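You operate a simulated robot arm through the tools that you are given. There is no shell and no other tool.

You are at the controls of a simulated robot arm. One attempt, no reset.

## Task
Swap the pump's low tub for the full yellow one and put the old tub's lid on.
Fine: the blue plunger ends down on the new grease; the old tub and the new tub's lid stay on the table. Where these are worked on the way, their far stop is far enough and under half their travel is too little: blue plunger.

The check looks at the end state, three seconds after you hand in, the way a careful person would. Anything else that was tipped, shoved, dropped, spilled or broken makes it a failure. A push-on lid holds only when it is set on centred and level and pressed home; a screw cap is set on level and turned clockwise until tight.

## Robot
A 6-joint arm with a two-finger gripper, fixed in place. Base frame: the origin is on the floor under the middle of its stand, x ahead of it, y to its left, z up. Readings come in mm, degrees, newtons and seconds.
It reaches about 1572 mm from its shoulder. Its first joint turns from -166.0 to 166.0 degrees. Payload 2.45 kg.
The tool frame sits at the grasp point between the pads (the TCP): z along the fingers, y along the line on which they close. The tips reach 20 mm beyond it. The gripper opens to 140 mm; its body begins 168 mm behind the TCP.
Orientation is that of the tool frame in the base frame, as a unit quaternion [w, x, y, z]. With the fingers straight down and closing along the base's y, the tool's x points along the base's -x, its y along +y and its z along -z.

## Interface
- The arm moves only by the tool play_rows. Its argument "plan" is one flat list of numbers, 7 for each row, row after row: the shift along the base's x, y, z in mm, then the turn, a rotation vector about the base's x, y, z in degrees, then the closure in counts, from 0 (fully open) to 255 (shut). In form: [tx, ty, tz, wx, wy, wz, hand, tx, ty, tz, wx, wy, wz, hand, ...]. A call has 1 to 20 rows; each row shifts and turns the commanded pose from where the row before left it. A row lasts 0.2 s, in which the tool goes at most 50 mm and 8.6 degrees; a call with a longer step from one row to the next is refused whole, and so is a gripper value outside its range. Where a pose cannot be reached the arm comes as near as it can. A force on the tool above 50 N (or 10 N above the force at the start of the call, whichever is more), or a blocked arm, ends the call early, and 0.2 s more pass. The fingers move at their own pace (about 45 mm/s each) and stop on an object; they squeeze with about 24 N. The grip force told is the motor's: it shows also when the fingers shut on nothing. Time passes only in rows, and 0.2 s behind the last, so rows that do not move let the fingers close. It gives the time, the measured TCP pose, the force on the tool (base axes), the opening and the grip force at its end, in the units of the frame above (readings bear some noise), with the torque about the TCP (base axes, N m) and any sound that the robot's microphone picked up.
- Cameras (640 x 400 px; columns grow to the right, rows downward): "scene" is fixed at [402.2, 649.8, 1472.1]; the picture's right is [-0.69, -0.73, 0.00], its down [-0.27, 0.26, -0.93] and it looks along [0.67, -0.64, -0.37] (base axes); focal length 312 px, centre (320, 200). "wrist" rides on the gripper at [78, 11, -209] in the tool frame; the picture's right is [-0.14, 0.99, 0.00], its down [-0.92, -0.13, -0.37] and it looks along [-0.37, -0.05, 0.93] (tool axes); focal length 280 px, centre (320, 200). There is no depth. A picture from a camera that has moved, and an enlarged one, comes with that camera's place and axes in the base frame and with its lens.
- capture(camera): a new picture of that camera. No time passes.
- inspect(camera, box): a new picture of the part [left, top, right, bottom] of that camera's present view, enlarged. No time passes.
- sign_off(): hands the job in; it is judged then, once.

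Places have to be worked out from the pictures, the camera data and where the tool is seen. Open the gripper and draw the arm clear of the work before you hand the job in, unless the task says otherwise.

The tools are called after "Call:" as a command line: name --argument value ..., lists and objects as JSON in quotes. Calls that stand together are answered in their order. play_rows: Moves the arm, as the interface text tells. Its arguments: {"type":"object","properties":{"plan":{"type":"array","items":{"type":"number"}}},"required":["plan"]} The other tools are called the same way: capture (camera) takes a picture; inspect (camera, box) takes an enlarged picture of a part of a camera's view; sign_off () hands the job in.

At the start:

```text
t: 0.0
tool_pos: [668.9, 176.5, 1345.8]
orientation: [0.001, 0.0, 1.0, 0.0]
ft_force: [-0.5, -0.4, 0.4]
ft_torque: [0.02, -0.01, -0.01]
opening: 140.1
finger_force: 0.1
```

scene: 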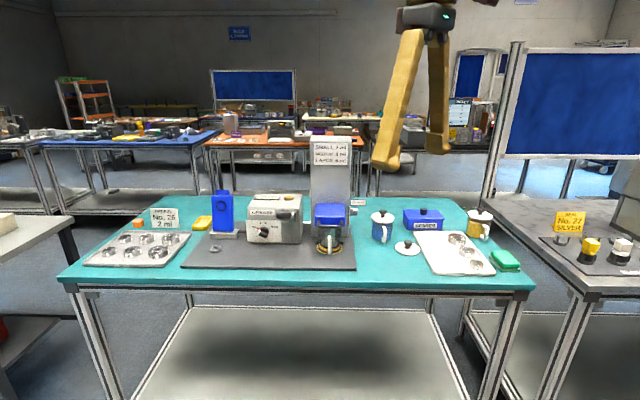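
wrist: 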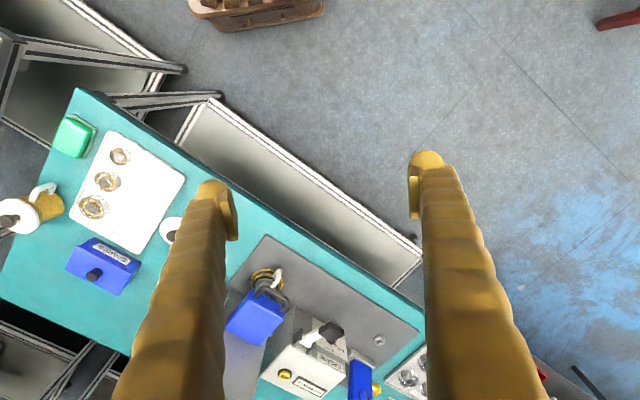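

I start by taking enlarged looks at the bench to identify the pump, tubs and lids.

Call:
inspect --camera "scene" --box '[180, 130, 360, 280]'

Call:
inspect --camera "scene" --box '[340, 180, 540, 300]'

Call:
inspect --camera "scene" --box '[60, 180, 240, 290]'

Call:
inspect --camera "wrist" --box '[0, 90, 220, 310]'

Call:
inspect --camera "wrist" --box '[200, 220, 440, 400]'

```text
2.67 times, centred on (270, 205) of scene
camera zoom: at [402.2, 649.8, 1472.1], right [-0.69, -0.73, 0.0], down [-0.27, 0.26, -0.93], along [0.67, -0.64, -0.37], focal length 832 px, centre (453, 187)
```

zoom: 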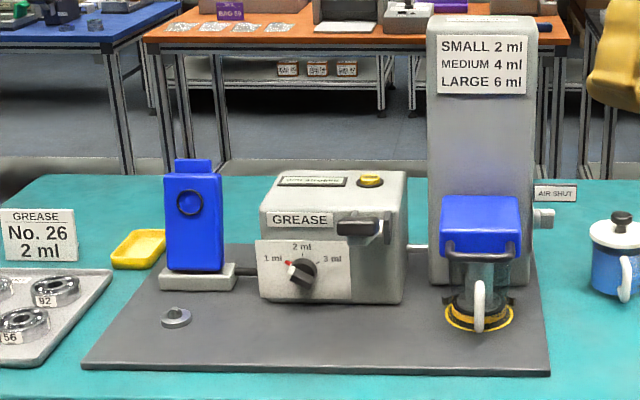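

```text
3.20 times, centred on (440, 240) of scene
camera zoom: at [402.2, 649.8, 1472.1], right [-0.69, -0.73, 0.0], down [-0.27, 0.26, -0.93], along [0.67, -0.64, -0.37], focal length 998 px, centre (-64, 72)
```

zoom: 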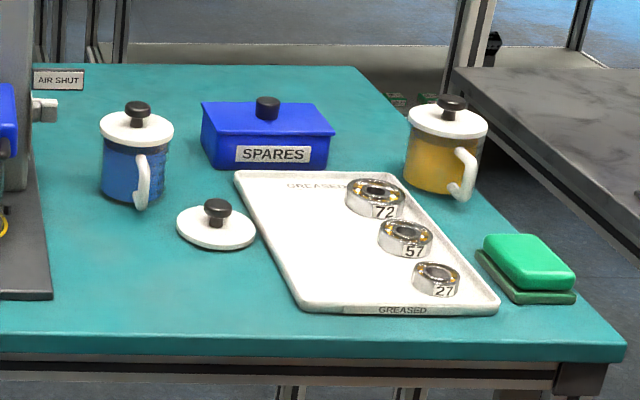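

```text
3.56 times, centred on (150, 235) of scene
camera zoom: at [402.2, 649.8, 1472.1], right [-0.69, -0.73, 0.0], down [-0.27, 0.26, -0.93], along [0.67, -0.64, -0.37], focal length 1109 px, centre (924, 76)
```

zoom: 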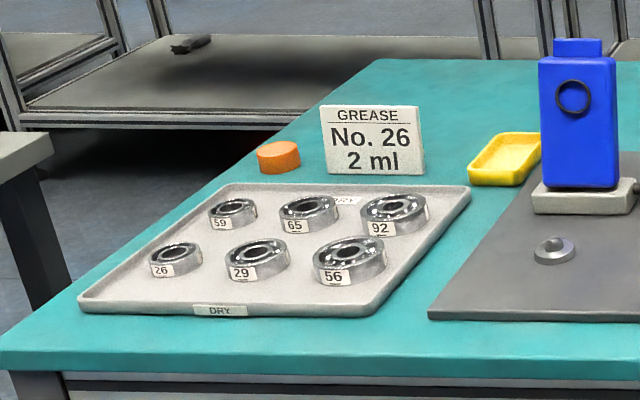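

```text
1.82 times, centred on (110, 200) of wrist
camera zoom: at [591.4, 188.1, 1554.2], right [0.14, 0.99, 0.0], down [0.92, -0.13, 0.37], along [0.37, -0.05, -0.93], focal length 510 px, centre (702, 200)
```

zoom: 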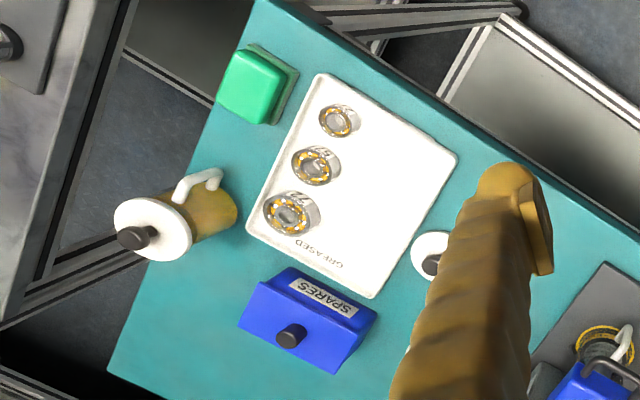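

```text
2.22 times, centred on (320, 310) of wrist
camera zoom: at [591.4, 188.1, 1554.2], right [0.14, 0.99, 0.0], down [0.92, -0.13, 0.37], along [0.37, -0.05, -0.93], focal length 623 px, centre (320, -44)
```

zoom: 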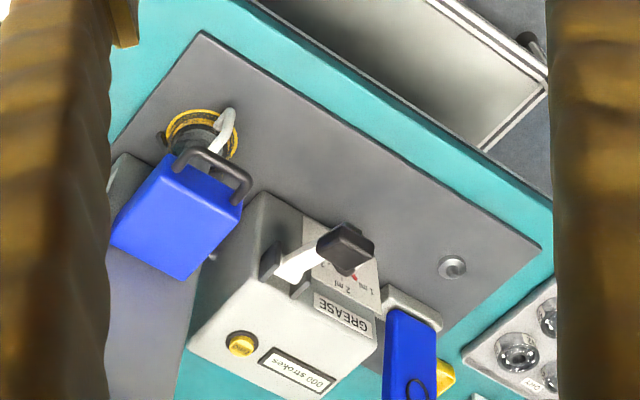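

I look closer at the pump column, the plunger and its tub, and at each tub.

Call:
inspect --camera "scene" --box '[295, 185, 375, 275]'

Call:
inspect --camera "scene" --box '[295, 125, 385, 215]'

Call:
inspect --camera "scene" --box '[360, 200, 430, 260]'

Call:
inspect --camera "scene" --box '[450, 195, 530, 255]'

Call:
inspect --camera "wrist" --box '[220, 255, 320, 355]'

```text
4.44 times, centred on (335, 230) of scene
camera zoom: at [402.2, 649.8, 1472.1], right [-0.69, -0.73, 0.0], down [-0.27, 0.26, -0.93], along [0.67, -0.64, -0.37], focal length 1386 px, centre (253, 67)
```

zoom: 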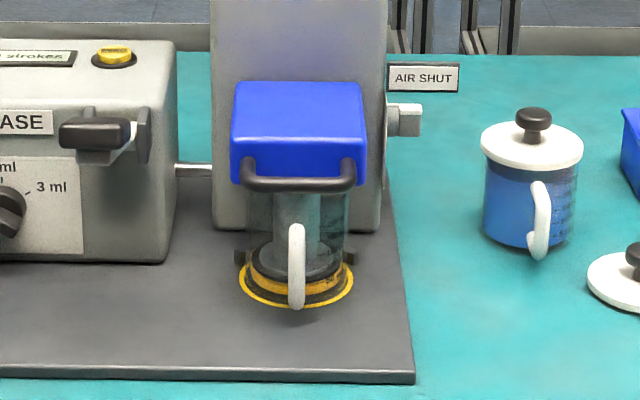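

```text
4.44 times, centred on (340, 170) of scene
camera zoom: at [402.2, 649.8, 1472.1], right [-0.69, -0.73, 0.0], down [-0.27, 0.26, -0.93], along [0.67, -0.64, -0.37], focal length 1386 px, centre (231, 333)
```

zoom: 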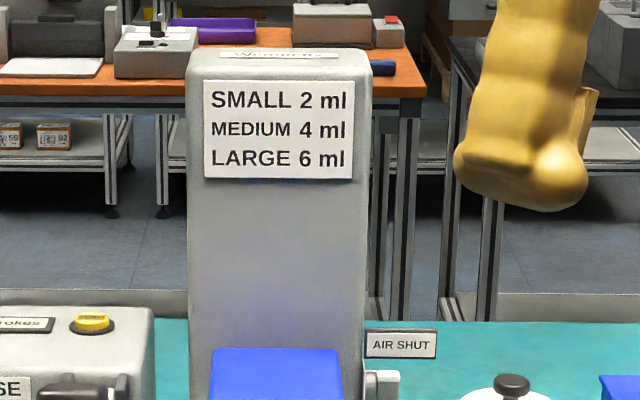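

```text
6.67 times, centred on (395, 230) of scene
camera zoom: at [402.2, 649.8, 1472.1], right [-0.69, -0.73, 0.0], down [-0.27, 0.26, -0.93], along [0.67, -0.64, -0.37], focal length 2080 px, centre (-180, 0)
```

zoom: 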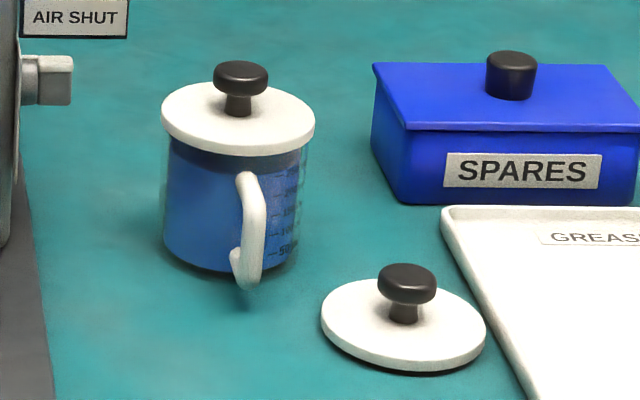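

```text
6.67 times, centred on (490, 225) of scene
camera zoom: at [402.2, 649.8, 1472.1], right [-0.69, -0.73, 0.0], down [-0.27, 0.26, -0.93], along [0.67, -0.64, -0.37], focal length 2080 px, centre (-813, 33)
```

zoom: 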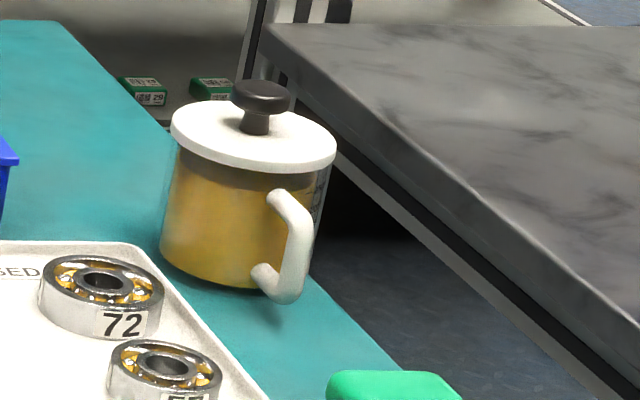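

```text
4.00 times, centred on (270, 305) of wrist
camera zoom: at [591.4, 188.1, 1554.2], right [0.14, 0.99, 0.0], down [0.92, -0.13, 0.37], along [0.37, -0.05, -0.93], focal length 1122 px, centre (520, -220)
```

zoom: 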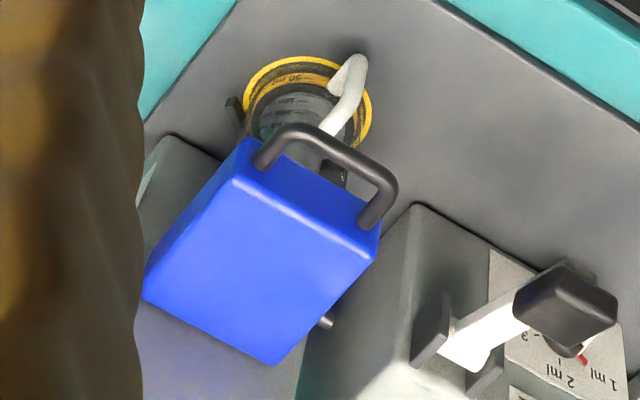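

The bench top looks to be at z≈900, the pump seat near (1071,-29), the yellow tub near (771,-538), and the loose lid near (887,-232). I move the arm across, staying high, to look down at the yellow tub with the wrist camera.

Call:
play_rows --plan '[-5, -45, -5, 0, 0, 0, 0, -5, -45, -5, 0, 0, 0, 0, -5, -45, -5, 0, 0, 0, 0, -5, -45, -5, 0, 0, 0, 0, -5, -45, -5, 0, 0, 0, 0, -5, -45, -5, 0, 0, 0, 0, -5, -45, -5, 0, 0, 0, 0, -5, -45, -5, 0, 0, 0, 0, -5, -45, -5, 0, 0, 0, 0, -5, -45, -5, 0, 0, 0, 0, -5, -45, -5, 0, 0, 0, 0, -5, -45, -5, 0, 0, 0, 0, -5, -45, -5, 0, 0, 0, 0, -5, -40, -5, 0, 0, 0, 0]'

```text
t: 3.0
tool_pos: [597.2, -450.2, 1274.7]
orientation: [0.0, 0.0, 1.0, 0.001]
ft_force: [-0.4, 1.4, 0.2]
ft_torque: [-0.02, -0.04, 0.02]
opening: 140.0
finger_force: 0.0
```

The arm is at (597,-450,1275). I take a wrist picture and a scene picture.

Call:
capture --camera "wrist"

Call:
capture --camera "scene"

```text
taken
camera wrist: at [520.1, -438.6, 1484.1], right [0.14, 0.99, 0.0], down [0.92, -0.13, 0.37], along [0.37, -0.05, -0.93], focal length 280 px, centre (320, 200)
```

wrist: 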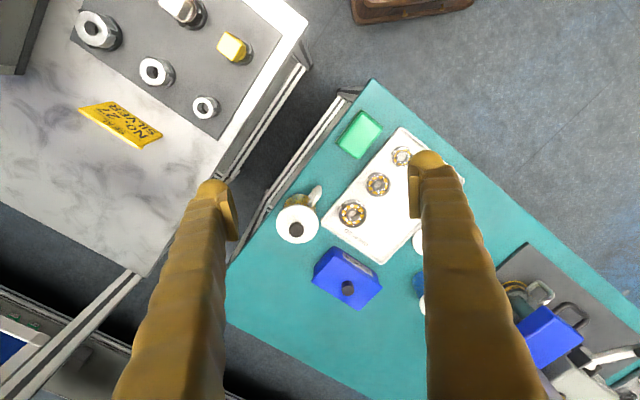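

```text
taken
```

scene: 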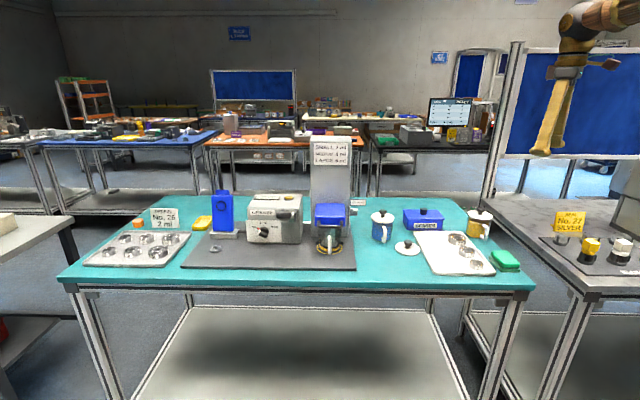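

I zoom on the yellow tub from the wrist and on the gripper from the scene camera.

Call:
inspect --camera "wrist" --box '[240, 160, 400, 310]'

Call:
inspect --camera "scene" --box '[500, 0, 640, 170]'

Call:
inspect --camera "wrist" --box '[460, 240, 640, 400]'

```text
2.67 times, centred on (320, 235) of wrist
camera zoom: at [520.1, -438.6, 1484.1], right [0.14, 0.99, 0.0], down [0.92, -0.13, 0.37], along [0.37, -0.05, -0.93], focal length 748 px, centre (320, 107)
```

zoom: 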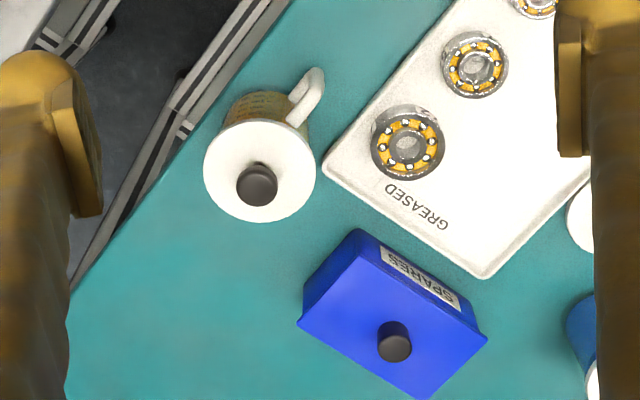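

```text
2.35 times, centred on (570, 85) of scene
camera zoom: at [402.2, 649.8, 1472.1], right [-0.69, -0.73, 0.0], down [-0.27, 0.26, -0.93], along [0.67, -0.64, -0.37], focal length 734 px, centre (-268, 471)
```

zoom: 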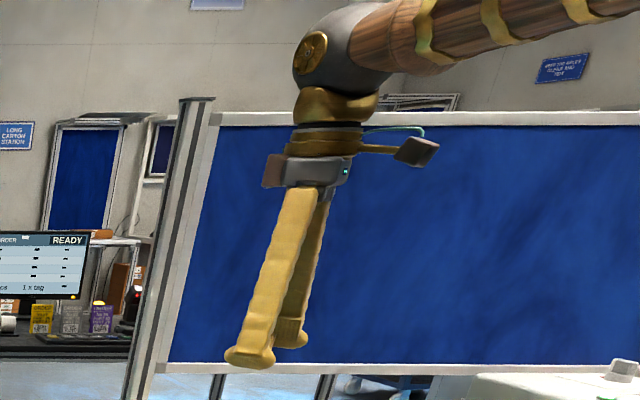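

```text
2.50 times, centred on (550, 320) of wrist
camera zoom: at [520.1, -438.6, 1484.1], right [0.14, 0.99, 0.0], down [0.92, -0.13, 0.37], along [0.37, -0.05, -0.93], focal length 701 px, centre (-255, -100)
```

zoom: 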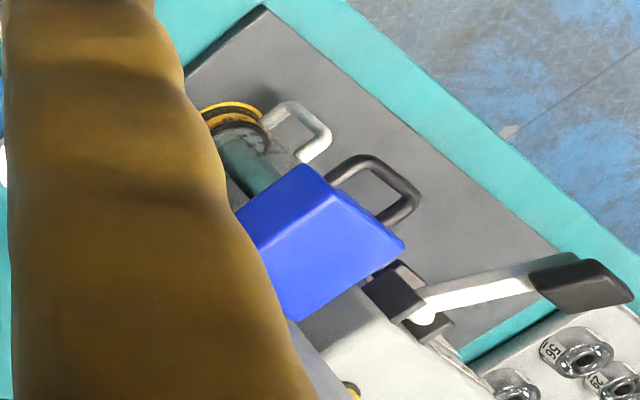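

The yellow tub's handle points toward the bench front, like the old tub's. I now yaw the tool by about 137° so the camera will sit above the gripper when it tilts toward the pump, moving at a safe height to the front of the pump.

Call:
play_rows --plan '[15, 36, -3, 0, 0, 8.55, 0, 15, 36, -3, 0, 0, 8.55, 0, 15, 36, -3, 0, 0, 8.55, 0, 15, 36, -3, 0, 0, 8.55, 0, 15, 36, -3, 0, 0, 8.55, 0, 15, 36, -3, 0, 0, 8.55, 0, 15, 36, -3, 0, 0, 8.55, 0, 15, 36, -3, 0, 0, 8.55, 0, 15, 36, -3, 0, 0, 8.55, 0, 15, 36, -3, 0, 0, 8.55, 0, 15, 36, -3, 0, 0, 8.55, 0, 15, 36, -3, 0, 0, 8.55, 0, 15, 36, -3, 0, 0, 8.55, 0, 15, 36, -3, 0, 0, 8.55, 0, 15, 36, -3, 0, 0, 8.55, 0, 15, 36, -3, 0, 0, 8.55, 0]'

```text
t: 6.4
tool_pos: [835.8, 126.7, 1228.3]
orientation: [0.0, 0.93, -0.368, 0.0]
ft_force: [-0.7, -0.2, 0.3]
ft_torque: [0.0, 0.0, -0.01]
opening: 140.0
finger_force: 0.1
```

The yaw worked (tool x now along bench-back). Now I pitch the tool up 60° so that it points at the pump, 30° below horizontal.

Call:
play_rows --plan '[0, 0, 0, -5.87, -6.24, 0, 0, 0, 0, 0, -5.87, -6.24, 0, 0, 0, 0, 0, -5.87, -6.24, 0, 0, 0, 0, 0, -5.87, -6.24, 0, 0, 0, 0, 0, -5.87, -6.24, 0, 0, 0, 0, 0, -5.87, -6.24, 0, 0, 0, 0, 0, -5.87, -6.24, 0, 0]'

```text
t: 8.0
tool_pos: [840.3, 127.8, 1227.6]
orientation: [0.184, 0.805, -0.318, 0.467]
ft_force: [0.6, 0.3, 0.0]
ft_torque: [0.01, 0.01, -0.02]
opening: 139.5
finger_force: 0.1
```

Call:
capture --camera "wrist"

Call:
capture --camera "scene"

```text
taken
camera wrist: at [728.2, 217.7, 1399.6], right [-0.73, -0.68, -0.12], down [-0.48, 0.63, -0.61], along [0.49, -0.39, -0.78], focal length 280 px, centre (320, 200)
```

wrist: 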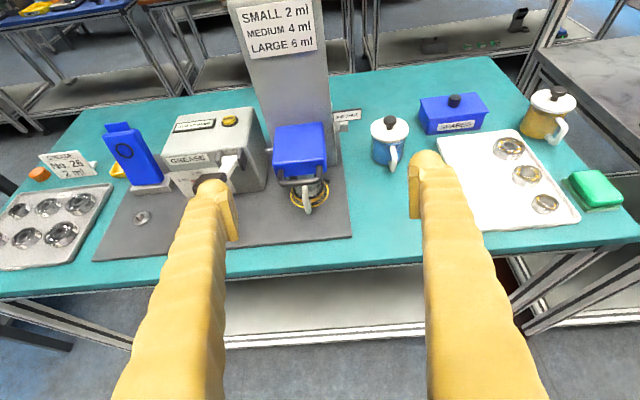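

```text
taken
```

scene: 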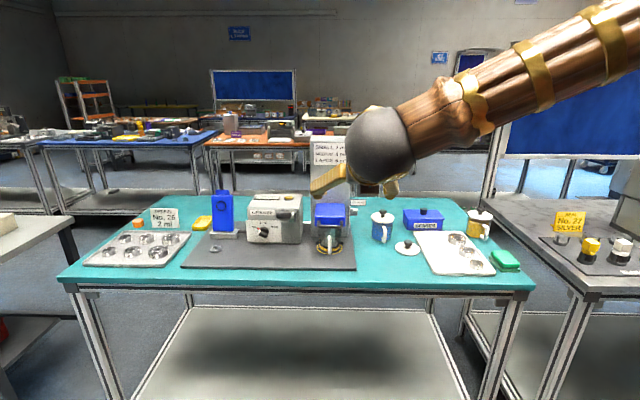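

The wrist camera now faces the pump from the front. I zoom on the pump seat, the plunger and the surrounding bench.

Call:
inspect --camera "wrist" --box '[235, 90, 395, 240]'

Call:
inspect --camera "wrist" --box '[260, 110, 350, 220]'

Call:
inspect --camera "scene" --box '[300, 190, 370, 270]'

```text
2.67 times, centred on (315, 165) of wrist
camera zoom: at [728.2, 217.7, 1399.6], right [-0.73, -0.68, -0.12], down [-0.48, 0.63, -0.61], along [0.49, -0.39, -0.78], focal length 748 px, centre (333, 293)
```

zoom: 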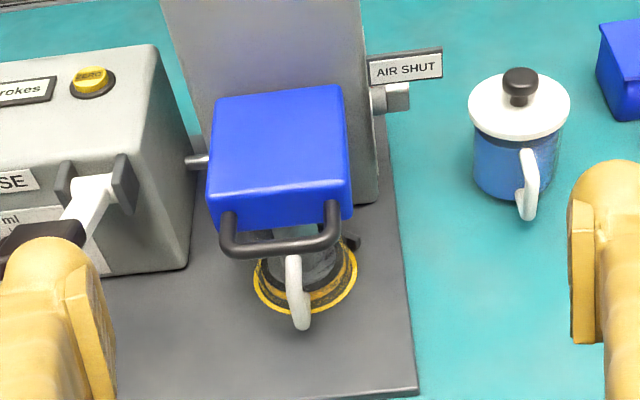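

```text
3.64 times, centred on (305, 165) of wrist
camera zoom: at [728.2, 217.7, 1399.6], right [-0.73, -0.68, -0.12], down [-0.48, 0.63, -0.61], along [0.49, -0.39, -0.78], focal length 1020 px, centre (374, 327)
```

zoom: 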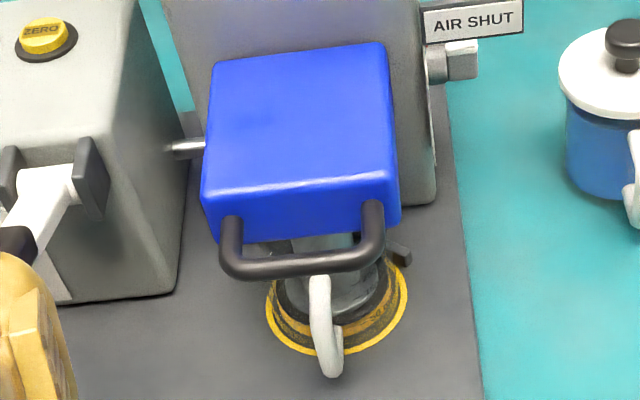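

```text
5.00 times, centred on (335, 230) of scene
camera zoom: at [402.2, 649.8, 1472.1], right [-0.69, -0.73, 0.0], down [-0.27, 0.26, -0.93], along [0.67, -0.64, -0.37], focal length 1560 px, centre (245, 50)
```

zoom: 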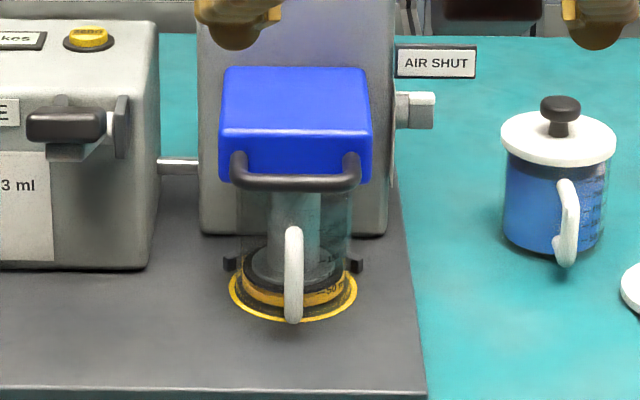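

The plunger's bar handle reads about (1020,22,1027), just above the old tub's handle. I move closer in front of it while closing the fingers to a gap of about 34 mm, so both can pass under the bar on either side of the tub's handle.

Call:
play_rows --plan '[14.4, -3.2, -20, 0, 0, 0, 190, 14.4, -3.2, -20, 0, 0, 0, 190, 14.4, -3.2, -20, 0, 0, 0, 190, 14.4, -3.2, -20, 0, 0, 0, 190, 14.4, -3.2, -20, 0, 0, 0, 190, 14.4, -3.2, -20, 0, 0, 0, 190]'

Call:
capture --camera "wrist"

Call:
capture --camera "scene"

```text
t: 9.4
tool_pos: [925.3, 107.8, 1105.7]
orientation: [0.184, 0.805, -0.319, 0.465]
ft_force: [0.5, -0.1, 0.7]
ft_torque: [0.02, 0.03, 0.03]
opening: 35.9
finger_force: 0.1
```

```text
taken
camera wrist: at [816.1, 197.2, 1277.8], right [-0.73, -0.68, -0.12], down [-0.48, 0.63, -0.61], along [0.49, -0.39, -0.78], focal length 280 px, centre (320, 200)
```

wrist: 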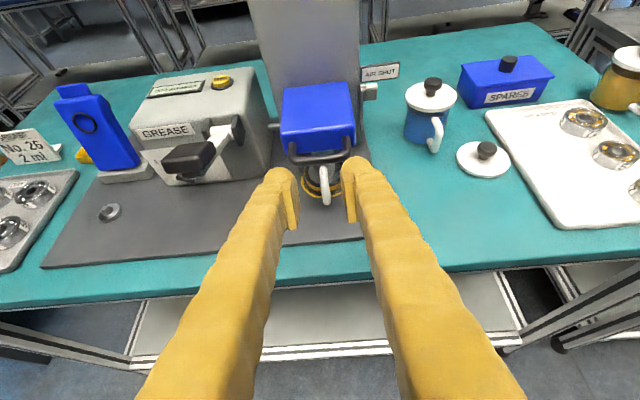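

```text
taken
```

scene: 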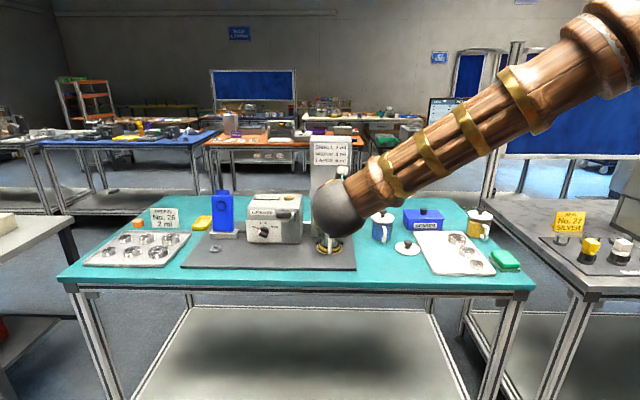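

Call:
inspect --camera "wrist" --box '[240, 70, 400, 230]'

```text
2.50 times, centred on (320, 150) of wrist
camera zoom: at [816.1, 197.2, 1277.8], right [-0.73, -0.68, -0.12], down [-0.48, 0.63, -0.61], along [0.49, -0.39, -0.78], focal length 701 px, centre (320, 325)
```

zoom: 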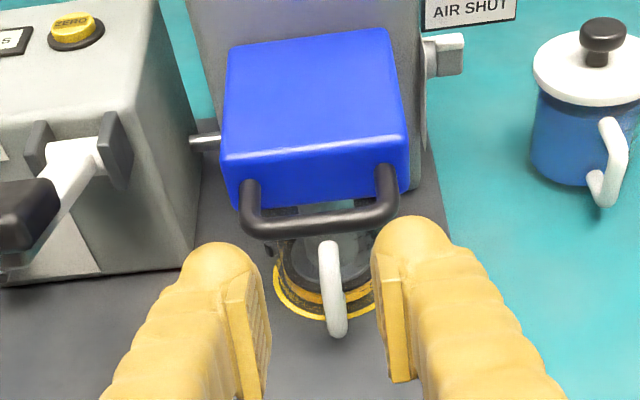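

The fingers are centred on the bar's line within about 2 mm. I go down to z≈970 in front, advance part way and check the alignment again.

Call:
play_rows --plan '[0.4, 0.4, -45, 0, 0, 0, 190, 0.3, 0.4, -45, 0, 0, 0, 190, 0.3, 0.3, -45, 0, 0, 0, 190, 21.8, -20.5, 0, 0, 0, 0, 190, 21.8, -20.5, 0, 0, 0, 0, 190]'

Call:
capture --camera "wrist"

Call:
inspect --camera "wrist" --box '[240, 50, 400, 230]'

```text
t: 10.6
tool_pos: [971.5, 70.1, 972.0]
orientation: [0.184, 0.806, -0.318, 0.464]
ft_force: [0.1, 0.6, -0.1]
ft_torque: [-0.02, 0.03, 0.05]
opening: 35.7
finger_force: 0.0
```

```text
taken
camera wrist: at [860.8, 160.0, 1144.9], right [-0.73, -0.68, -0.12], down [-0.48, 0.63, -0.61], along [0.49, -0.39, -0.78], focal length 280 px, centre (320, 200)
```

wrist: 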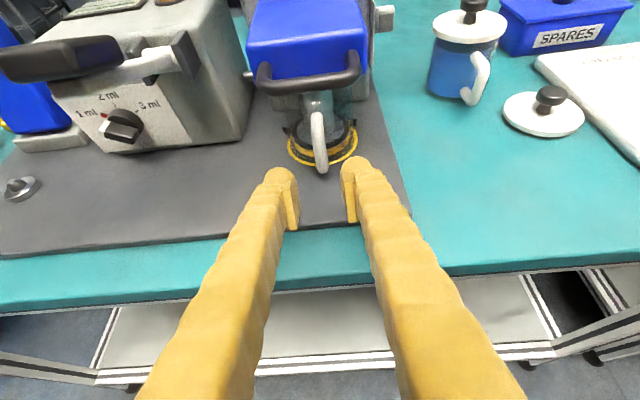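

```text
2.22 times, centred on (320, 140) of wrist
camera zoom: at [860.8, 160.0, 1144.9], right [-0.73, -0.68, -0.12], down [-0.48, 0.63, -0.61], along [0.49, -0.39, -0.78], focal length 623 px, centre (320, 333)
```

zoom: 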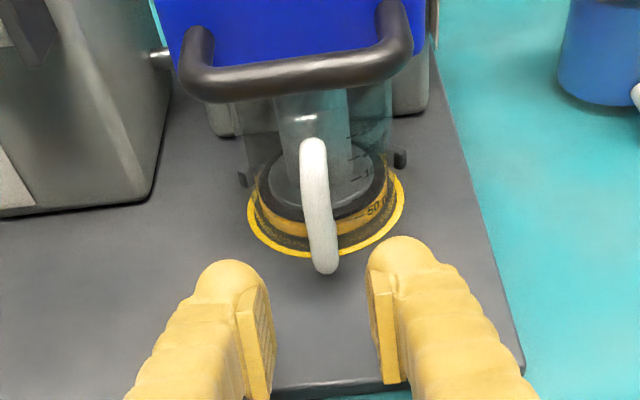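

The bar sits at about (1012,28,1033) and the seat centre at (1072,-30); the tub's handle is between my fingers. I advance under the bar and take another look.

Call:
play_rows --plan '[17.5, -17.6, 0, 0, 0, 0, 190, 17.5, -17.6, 0, 0, 0, 0, 190, 17.5, -17.6, 0, 0, 0, 0, 190]'

Call:
inspect --camera "wrist" --box '[220, 20, 420, 230]'

```text
t: 11.4
tool_pos: [1022.2, 16.8, 971.1]
orientation: [0.184, 0.806, -0.318, 0.465]
ft_force: [-1.0, -0.3, -0.7]
ft_torque: [0.01, -0.01, 0.01]
opening: 35.5
finger_force: 0.0
```

```text
1.90 times, centred on (320, 125) of wrist
camera zoom: at [912.8, 107.0, 1144.5], right [-0.73, -0.67, -0.12], down [-0.48, 0.63, -0.61], along [0.49, -0.39, -0.78], focal length 534 px, centre (320, 343)
```

zoom: 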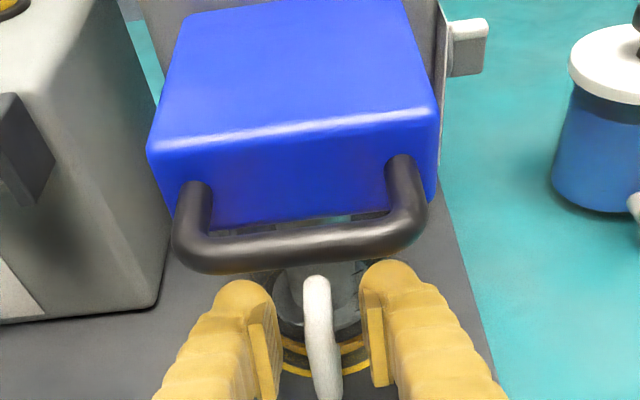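

The fingertips are under the bar with the tub's handle between them. I back off 4 mm to stay clear of the head's face and raise slowly until they touch the bar.

Call:
play_rows --plan '[-2.5, 3.0, 10, 0, 0, 0, 190, 0.3, 0.2, 10, 0, 0, 0, 190, 0, 0, 10, 0, 0, 0, 190]'

Call:
inspect --camera "wrist" --box '[220, 20, 420, 230]'

```text
t: 12.2
tool_pos: [1019.6, 17.9, 1001.6]
orientation: [0.186, 0.805, -0.32, 0.464]
ft_force: [0.4, -0.1, -0.2]
ft_torque: [-0.03, 0.0, 0.02]
opening: 35.8
finger_force: 0.1
```

```text
1.90 times, centred on (320, 125) of wrist
camera zoom: at [910.3, 108.9, 1174.0], right [-0.73, -0.67, -0.12], down [-0.48, 0.63, -0.61], along [0.49, -0.39, -0.78], focal length 534 px, centre (320, 343)
```

zoom: 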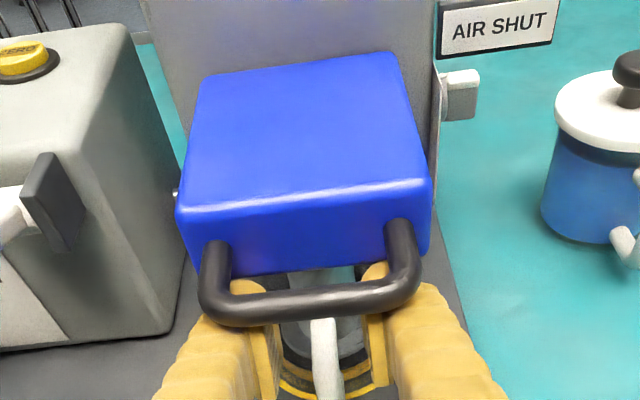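

The tips show behind the bar and there is no contact force yet. I keep rising in small steps.

Call:
play_rows --plan '[0, 0, 6, 0, 0, 0, 190, 0, 0, 6, 0, 0, 0, 190, 0, 0, 6, 0, 0, 0, 190]'

```text
t: 13.0
tool_pos: [1019.2, 19.2, 1021.5]
orientation: [0.184, 0.805, -0.318, 0.465]
ft_force: [-0.7, 2.6, -3.3]
ft_torque: [-0.04, -0.1, -0.03]
opening: 34.9
finger_force: 0.1
```

A small downward force of 3.3 N appears, so contact with the bar has begun. I go on lifting and watch the force.

Call:
play_rows --plan '[0, 0, 8, 0, 0, 0, 190, 0, 0, 8, 0, 0, 0, 190, 0, 0, 8, 0, 0, 0, 190]'

Call:
inspect --camera "wrist" --box '[220, 20, 420, 230]'

```text
t: 13.8
tool_pos: [1018.7, 18.9, 1042.5]
orientation: [0.185, 0.805, -0.319, 0.464]
ft_force: [-1.0, 1.9, -3.3]
ft_torque: [0.14, -0.06, 0.0]
opening: 34.9
finger_force: 0.1
```

```text
1.90 times, centred on (320, 125) of wrist
camera zoom: at [909.9, 108.2, 1215.8], right [-0.73, -0.67, -0.12], down [-0.48, 0.63, -0.61], along [0.49, -0.39, -0.78], focal length 534 px, centre (320, 343)
```

zoom: 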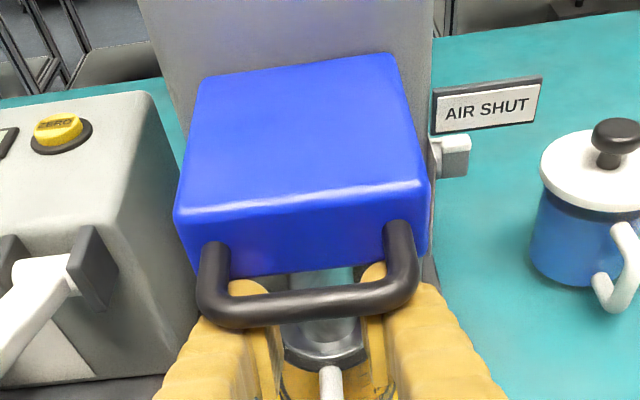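

The head rises easily with about 3 N. I continue lifting in larger steps, expecting the far stop higher up the column.

Call:
play_rows --plan '[0, 0, 15, 0, 0, 0, 190, 0, 0, 15, 0, 0, 0, 190, 0, 0, 15, 0, 0, 0, 190, 0, 0, 15, 0, 0, 0, 190, 0, 0, 12, 0, 0, 0, 190]'

Call:
capture --camera "wrist"

```text
t: 15.0
tool_pos: [1020.2, 18.3, 1114.7]
orientation: [0.185, 0.806, -0.319, 0.463]
ft_force: [-0.3, 0.5, -1.7]
ft_torque: [0.05, -0.01, -0.01]
opening: 35.8
finger_force: 0.0
```

```text
taken
camera wrist: at [910.5, 108.8, 1287.1], right [-0.73, -0.67, -0.12], down [-0.48, 0.63, -0.61], along [0.49, -0.39, -0.78], focal length 280 px, centre (320, 200)
```

wrist: 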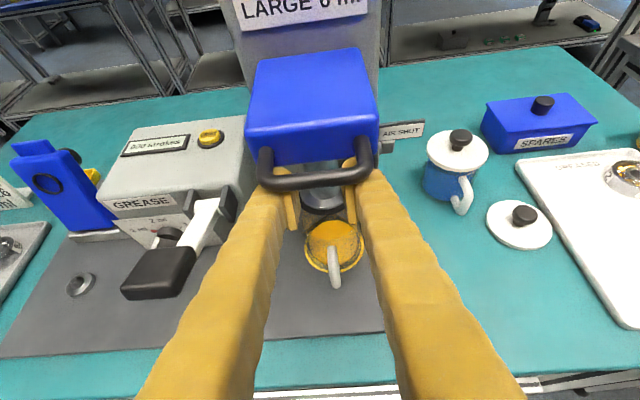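

The plunger is out of the tub and the low yellow grease shows below. I keep lifting to find the far stop.

Call:
play_rows --plan '[0, 0, 10, 0, 0, 0, 190, 0, 0, 10, 0, 0, 0, 190, 0, 0, 10, 0, 0, 0, 190, 0, 0, 10, 0, 0, 0, 190, 0, 0, 10, 0, 0, 0, 190]'

```text
t: 15.5
tool_pos: [1017.9, 18.8, 1116.7]
orientation: [0.185, 0.808, -0.318, 0.461]
ft_force: [-0.5, 2.1, -8.4]
ft_torque: [0.0, -0.23, -0.06]
opening: 35.3
finger_force: 0.1
stopped in row 2: the force on the tool passed its limit at 64 N (the readings are from after the stop); the commanded pose is now the measured one
```

The motion ended with a hard stop at z≈1117, about 97 mm of travel. I check the pictures to see that this is the plunger's own far stop.

Call:
inspect --camera "wrist" --box '[200, 20, 440, 310]'

Call:
capture --camera "scene"

```text
1.38 times, centred on (320, 165) of wrist
camera zoom: at [910.7, 108.9, 1290.0], right [-0.73, -0.67, -0.11], down [-0.49, 0.63, -0.61], along [0.48, -0.39, -0.79], focal length 387 px, centre (320, 248)
```

zoom: 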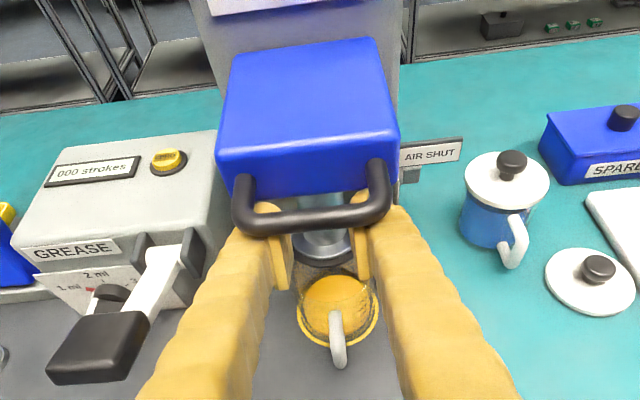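

```text
taken
```

scene: 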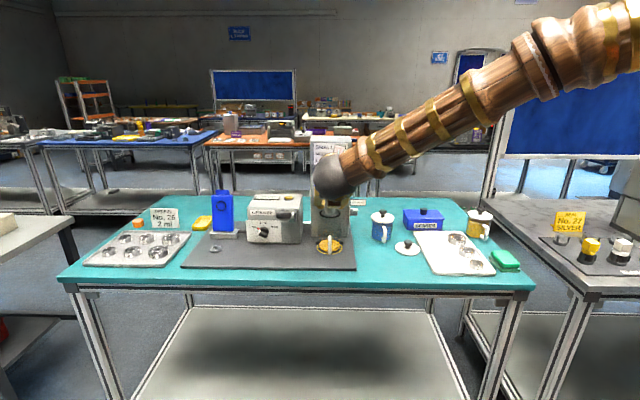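

This looks like the plunger's top stop, with its disc well above the tub. I lower the fingers a little to see whether the head stays up by itself.

Call:
play_rows --plan '[0, 0, -4, 0, 0, 0, 190, 0, 0, -6, 0, 0, 0, 190, 0, 0, 0, 0, 0, 0, 190]'

Call:
inspect --camera "wrist" --box '[200, 20, 440, 310]'

```text
t: 16.3
tool_pos: [1019.2, 18.2, 1107.1]
orientation: [0.186, 0.807, -0.319, 0.46]
ft_force: [-0.5, 0.5, -1.1]
ft_torque: [0.0, -0.02, -0.02]
opening: 35.8
finger_force: 0.0
```

```text
1.38 times, centred on (320, 165) of wrist
camera zoom: at [910.3, 108.1, 1281.0], right [-0.73, -0.67, -0.11], down [-0.49, 0.63, -0.61], along [0.48, -0.39, -0.79], focal length 387 px, centre (320, 248)
```

zoom: 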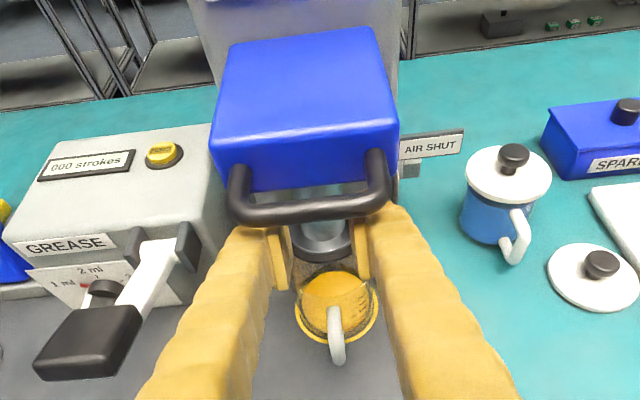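

The head stays up on its own while my fingers are off the bar. I withdraw straight back toward the bench front and look at the tub and its seat.

Call:
play_rows --plan '[-18, 17, -6, 0, 0, 0, 190, -22, 20.7, 0, 0, 0, 0, 190, -22, 20.7, 0, 0, 0, 0, 190, -22, 20.7, -20, 0, 0, 0, 190, -22, 20.7, -25, 0, 0, 0, 100, 0, 0, 0, 0, 0, 0, 0, 0, 0, 0, 0, 0, 0, 0]'

Call:
capture --camera "wrist"

Call:
inspect --camera "wrist" --box '[250, 40, 390, 200]'

Call:
capture --camera "scene"

```text
t: 17.9
tool_pos: [913.3, 118.0, 1054.0]
orientation: [0.185, 0.808, -0.319, 0.46]
ft_force: [-0.3, 0.2, 1.2]
ft_torque: [-0.01, 0.04, 0.01]
opening: 104.6
finger_force: 0.1
```

```text
taken
camera wrist: at [804.1, 207.8, 1228.5], right [-0.73, -0.67, -0.11], down [-0.49, 0.63, -0.61], along [0.48, -0.39, -0.79], focal length 280 px, centre (320, 200)
```

wrist: 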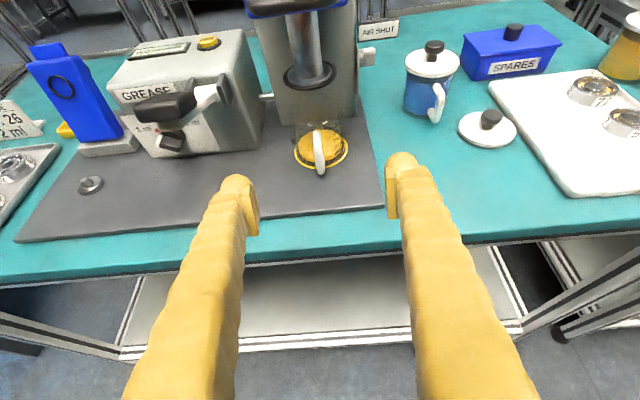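

```text
2.50 times, centred on (320, 120) of wrist
camera zoom: at [804.1, 207.8, 1228.5], right [-0.73, -0.67, -0.11], down [-0.49, 0.63, -0.61], along [0.48, -0.39, -0.79], focal length 701 px, centre (320, 400)
```

zoom: 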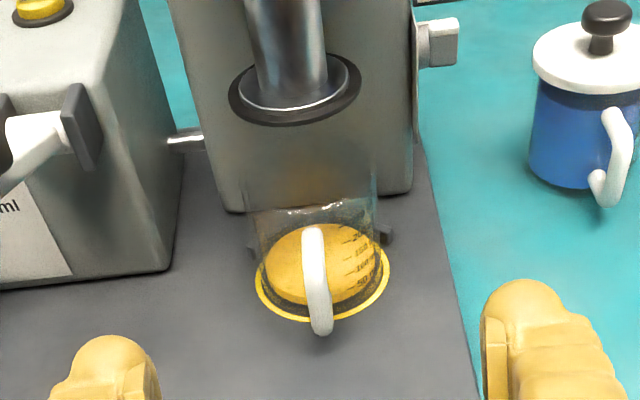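

```text
taken
```

scene: 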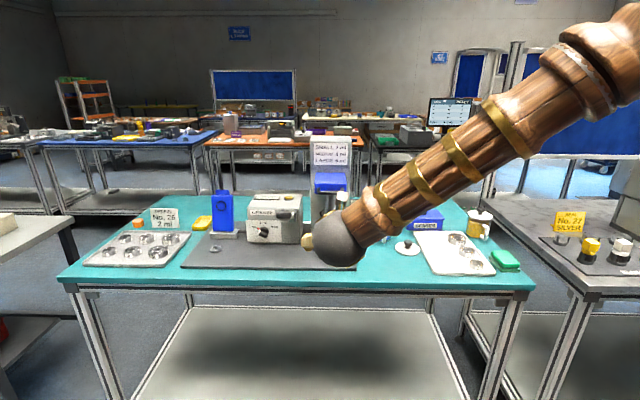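

I zoom closely on the tub's rim, the two dark lugs by the seat, and the plunger disc.

Call:
inspect --camera "wrist" --box '[285, 95, 355, 180]'

Call:
inspect --camera "scene" --box '[295, 160, 365, 270]'

```text
4.71 times, centred on (320, 138) of wrist
camera zoom: at [804.1, 207.8, 1228.5], right [-0.73, -0.67, -0.11], down [-0.49, 0.63, -0.61], along [0.48, -0.39, -0.79], focal length 1320 px, centre (320, 494)
```

zoom: 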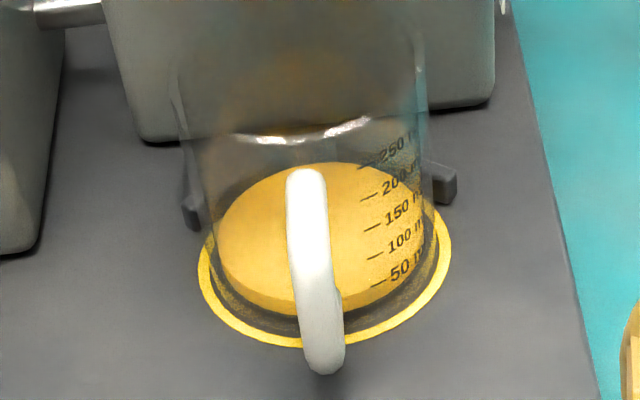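

```text
3.64 times, centred on (330, 215) of scene
camera zoom: at [402.2, 649.8, 1472.1], right [-0.69, -0.73, 0.0], down [-0.27, 0.26, -0.93], along [0.67, -0.64, -0.37], focal length 1134 px, centre (284, 146)
```

zoom: 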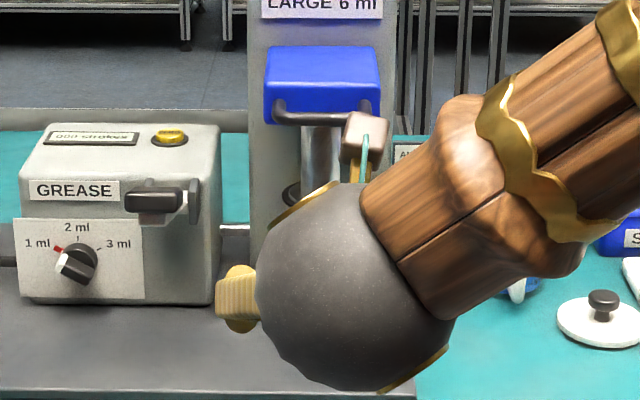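

The old tub measures about 80 mm wide with its rim near z≈977; the lugs are only about 12 mm tall and the plunger disc hangs at z≈1030. I set the opening to 110 mm, drop to z≈957 and advance part way with the fingers straddling the tub.

Call:
play_rows --plan '[18.4, -16.9, -32, 0, 0, 0, 55, 18.4, -16.9, -32, 0, 0, 0, 55, 18.2, -17.1, -32, 0, 0, 0, 55, 18.2, -17.1, 0, 0, 0, 0, 55, 12, -11.3, 0, 0, 0, 0, 55]'

Call:
capture --camera "wrist"

Call:
inspect --camera "wrist" --box '[220, 50, 420, 230]'

```text
t: 19.1
tool_pos: [997.9, 37.3, 958.3]
orientation: [0.185, 0.808, -0.318, 0.46]
ft_force: [0.6, 0.7, 0.0]
ft_torque: [0.0, -0.01, -0.03]
opening: 110.0
finger_force: 0.1
```

```text
taken
camera wrist: at [889.9, 127.9, 1132.5], right [-0.73, -0.67, -0.11], down [-0.49, 0.63, -0.61], along [0.48, -0.39, -0.79], focal length 280 px, centre (320, 200)
```

wrist: 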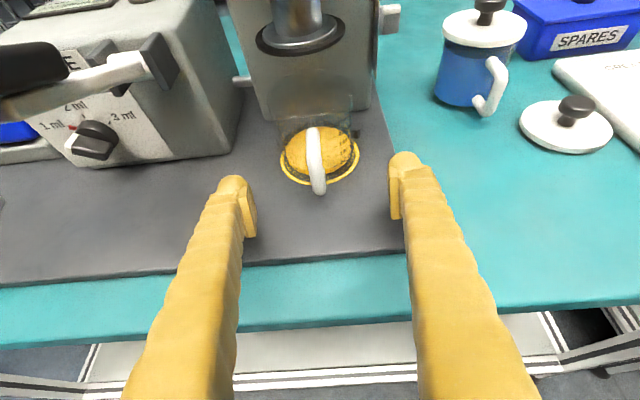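

```text
2.22 times, centred on (320, 140) of wrist
camera zoom: at [889.9, 127.9, 1132.5], right [-0.73, -0.67, -0.11], down [-0.49, 0.63, -0.61], along [0.48, -0.39, -0.79], focal length 623 px, centre (320, 333)
```

zoom: 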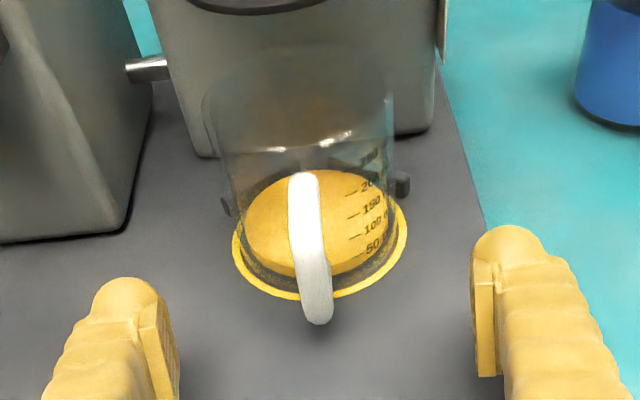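

The tub's centre lies within about 1.5 mm of my finger centre plane. I correct that, advance so the pads are beside the tub's middle, then check before closing.

Call:
play_rows --plan '[14, -12.8, 0, 0, 0, 0, 55, 14, -12.8, 0, 0, 0, 0, 55, 14, -12.8, 0, 0, 0, 0, 55, 14, -12.8, 0, 0, 0, 0, 55, 14, -12.8, 0, 0, 0, 0, 55]'

Call:
capture --camera "wrist"

Call:
capture --camera "scene"

```text
t: 20.3
tool_pos: [1069.5, -23.8, 959.9]
orientation: [0.186, 0.807, -0.319, 0.46]
ft_force: [-0.5, -0.7, 0.0]
ft_torque: [0.0, -0.03, 0.02]
opening: 109.9
finger_force: 0.1
```

```text
taken
camera wrist: at [961.7, 65.8, 1133.6], right [-0.73, -0.67, -0.11], down [-0.49, 0.63, -0.61], along [0.48, -0.39, -0.79], focal length 280 px, centre (320, 200)
```

wrist: 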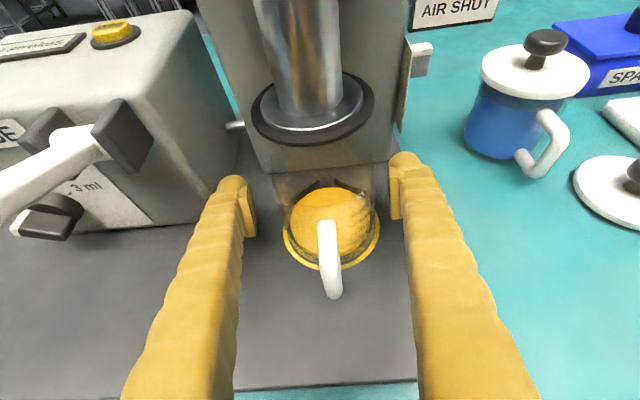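

```text
taken
```

scene: 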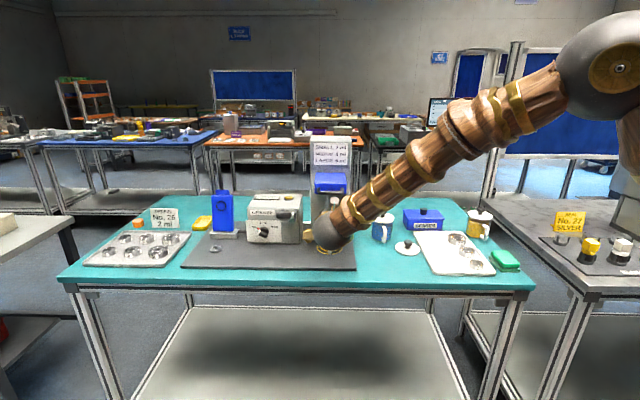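

The fingers straddle the tub; it sits about 4 mm toward the right finger. I shift to centre and close the grip.

Call:
play_rows --plan '[-2.2, -2.4, 0, 0, 0, 0, 55, 0, 0, 0, 0, 0, 0, 90, 0, 0, 0, 0, 0, 0, 130, 0, 0, 0, 0, 0, 0, 180, 0, 0, 0, 0, 0, 0, 180, 0, 0, 0, 0, 0, 0, 180]'

Call:
capture --camera "wrist"

```text
t: 21.7
tool_pos: [1068.5, -26.1, 960.3]
orientation: [0.186, 0.807, -0.319, 0.46]
ft_force: [-0.6, -0.2, 1.6]
ft_torque: [-0.06, 0.01, -0.03]
opening: 81.2
finger_force: 24.2
```

```text
taken
camera wrist: at [958.9, 63.1, 1133.5], right [-0.73, -0.67, -0.11], down [-0.49, 0.63, -0.61], along [0.48, -0.39, -0.79], focal length 280 px, centre (320, 200)
```

wrist: 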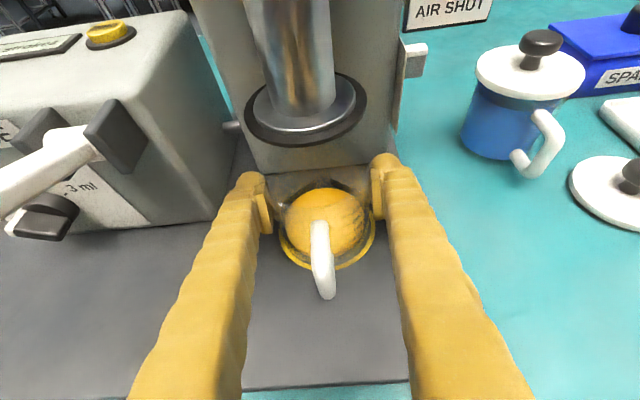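

The grip holds the tub at 81 mm with 24 N. I take a reference zoom of how the tub sits between the fingers, for placing the new tub in the same pose later.

Call:
inspect --camera "wrist" --box '[230, 140, 410, 310]'

Call:
play_rows --plan '[0, 0, 3, 0, 0, 0, 180, 0, 0, 4, 0, 0, 0, 180, 0, 0, 5, 0, 0, 0, 180]'

Call:
inspect --camera "wrist" --box '[230, 140, 410, 310]'

```text
2.35 times, centred on (320, 225) of wrist
camera zoom: at [958.9, 63.1, 1133.5], right [-0.73, -0.67, -0.11], down [-0.49, 0.63, -0.61], along [0.48, -0.39, -0.79], focal length 660 px, centre (320, 141)
```

zoom: 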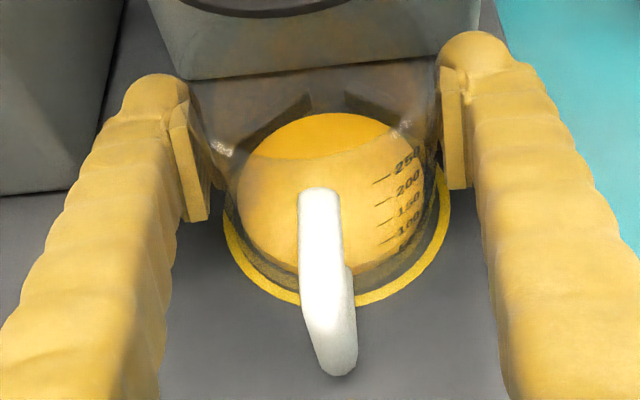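

```text
t: 22.5
tool_pos: [1065.6, -28.3, 972.6]
orientation: [0.185, 0.808, -0.318, 0.46]
ft_force: [0.3, 0.5, -0.8]
ft_torque: [-0.01, -0.01, 0.0]
opening: 81.0
finger_force: 23.9
```

```text
2.35 times, centred on (320, 225) of wrist
camera zoom: at [958.0, 62.5, 1145.8], right [-0.73, -0.67, -0.11], down [-0.49, 0.63, -0.61], along [0.48, -0.39, -0.79], focal length 660 px, centre (320, 141)
```

zoom: 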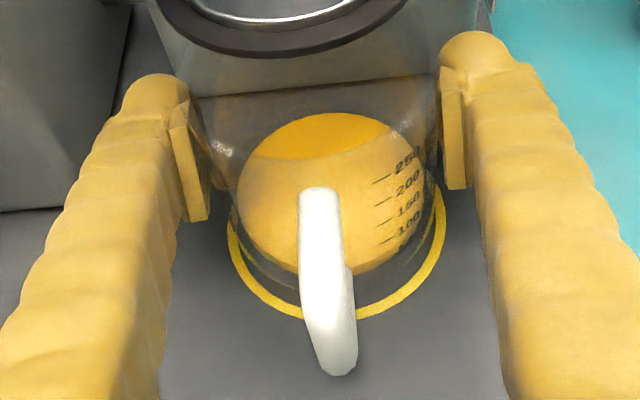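

The tub came up cleanly with the fingers. I raise it a bit more, back it out from under the plunger, and carry it over the free bench area to the right of the plate.

Call:
play_rows --plan '[0, 0, 6, 0, 0, 0, 180, -9, 8.5, 4, 0, 0, 0, 180, -18, 17, 0, 0, 0, 0, 180, -20, 18.8, 5, 0, 0, 0, 180, -20, 18.8, 5, 0, 0, 0, 180, -14, 6, 5, 0, 0, 0, 180, -18, -20, 0, 0, 0, 0, 180, -19, -26, 0, 0, 0, 0, 180, -19, -26, 0, 0, 0, 0, 180, -19, -26, 0, 0, 0, 0, 180, -19, -26, 0, 0, 0, 0, 180, -12, -16, 0, 0, 0, 0, 180]'

Call:
capture --camera "wrist"

Call:
capture --camera "scene"

```text
t: 25.1
tool_pos: [878.6, -98.4, 997.5]
orientation: [0.185, 0.808, -0.318, 0.46]
ft_force: [-0.4, 0.6, -1.1]
ft_torque: [-0.02, 0.03, 0.0]
opening: 80.6
finger_force: 23.9
```

```text
taken
camera wrist: at [769.6, -8.1, 1170.6], right [-0.73, -0.67, -0.11], down [-0.49, 0.63, -0.61], along [0.48, -0.39, -0.79], focal length 280 px, centre (320, 200)
```

wrist: 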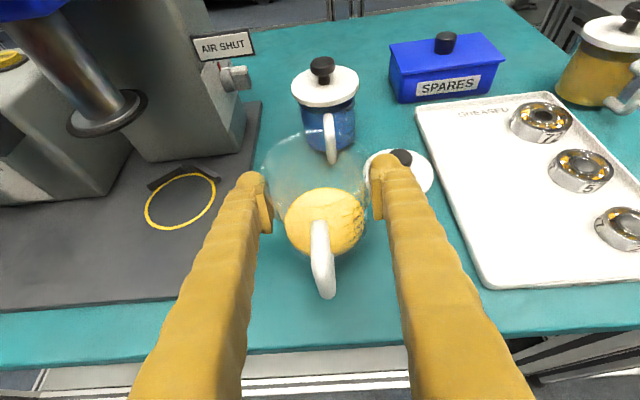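

```text
taken
```

scene: 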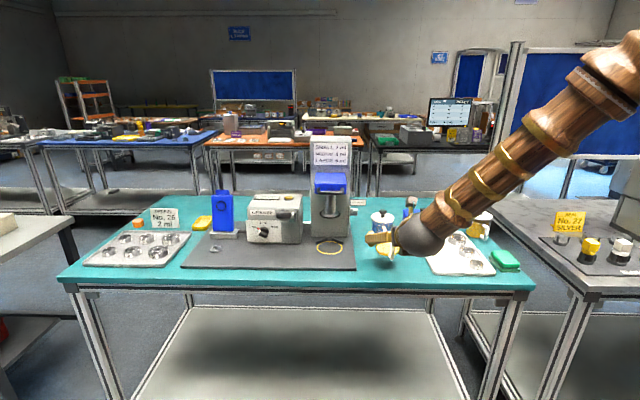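

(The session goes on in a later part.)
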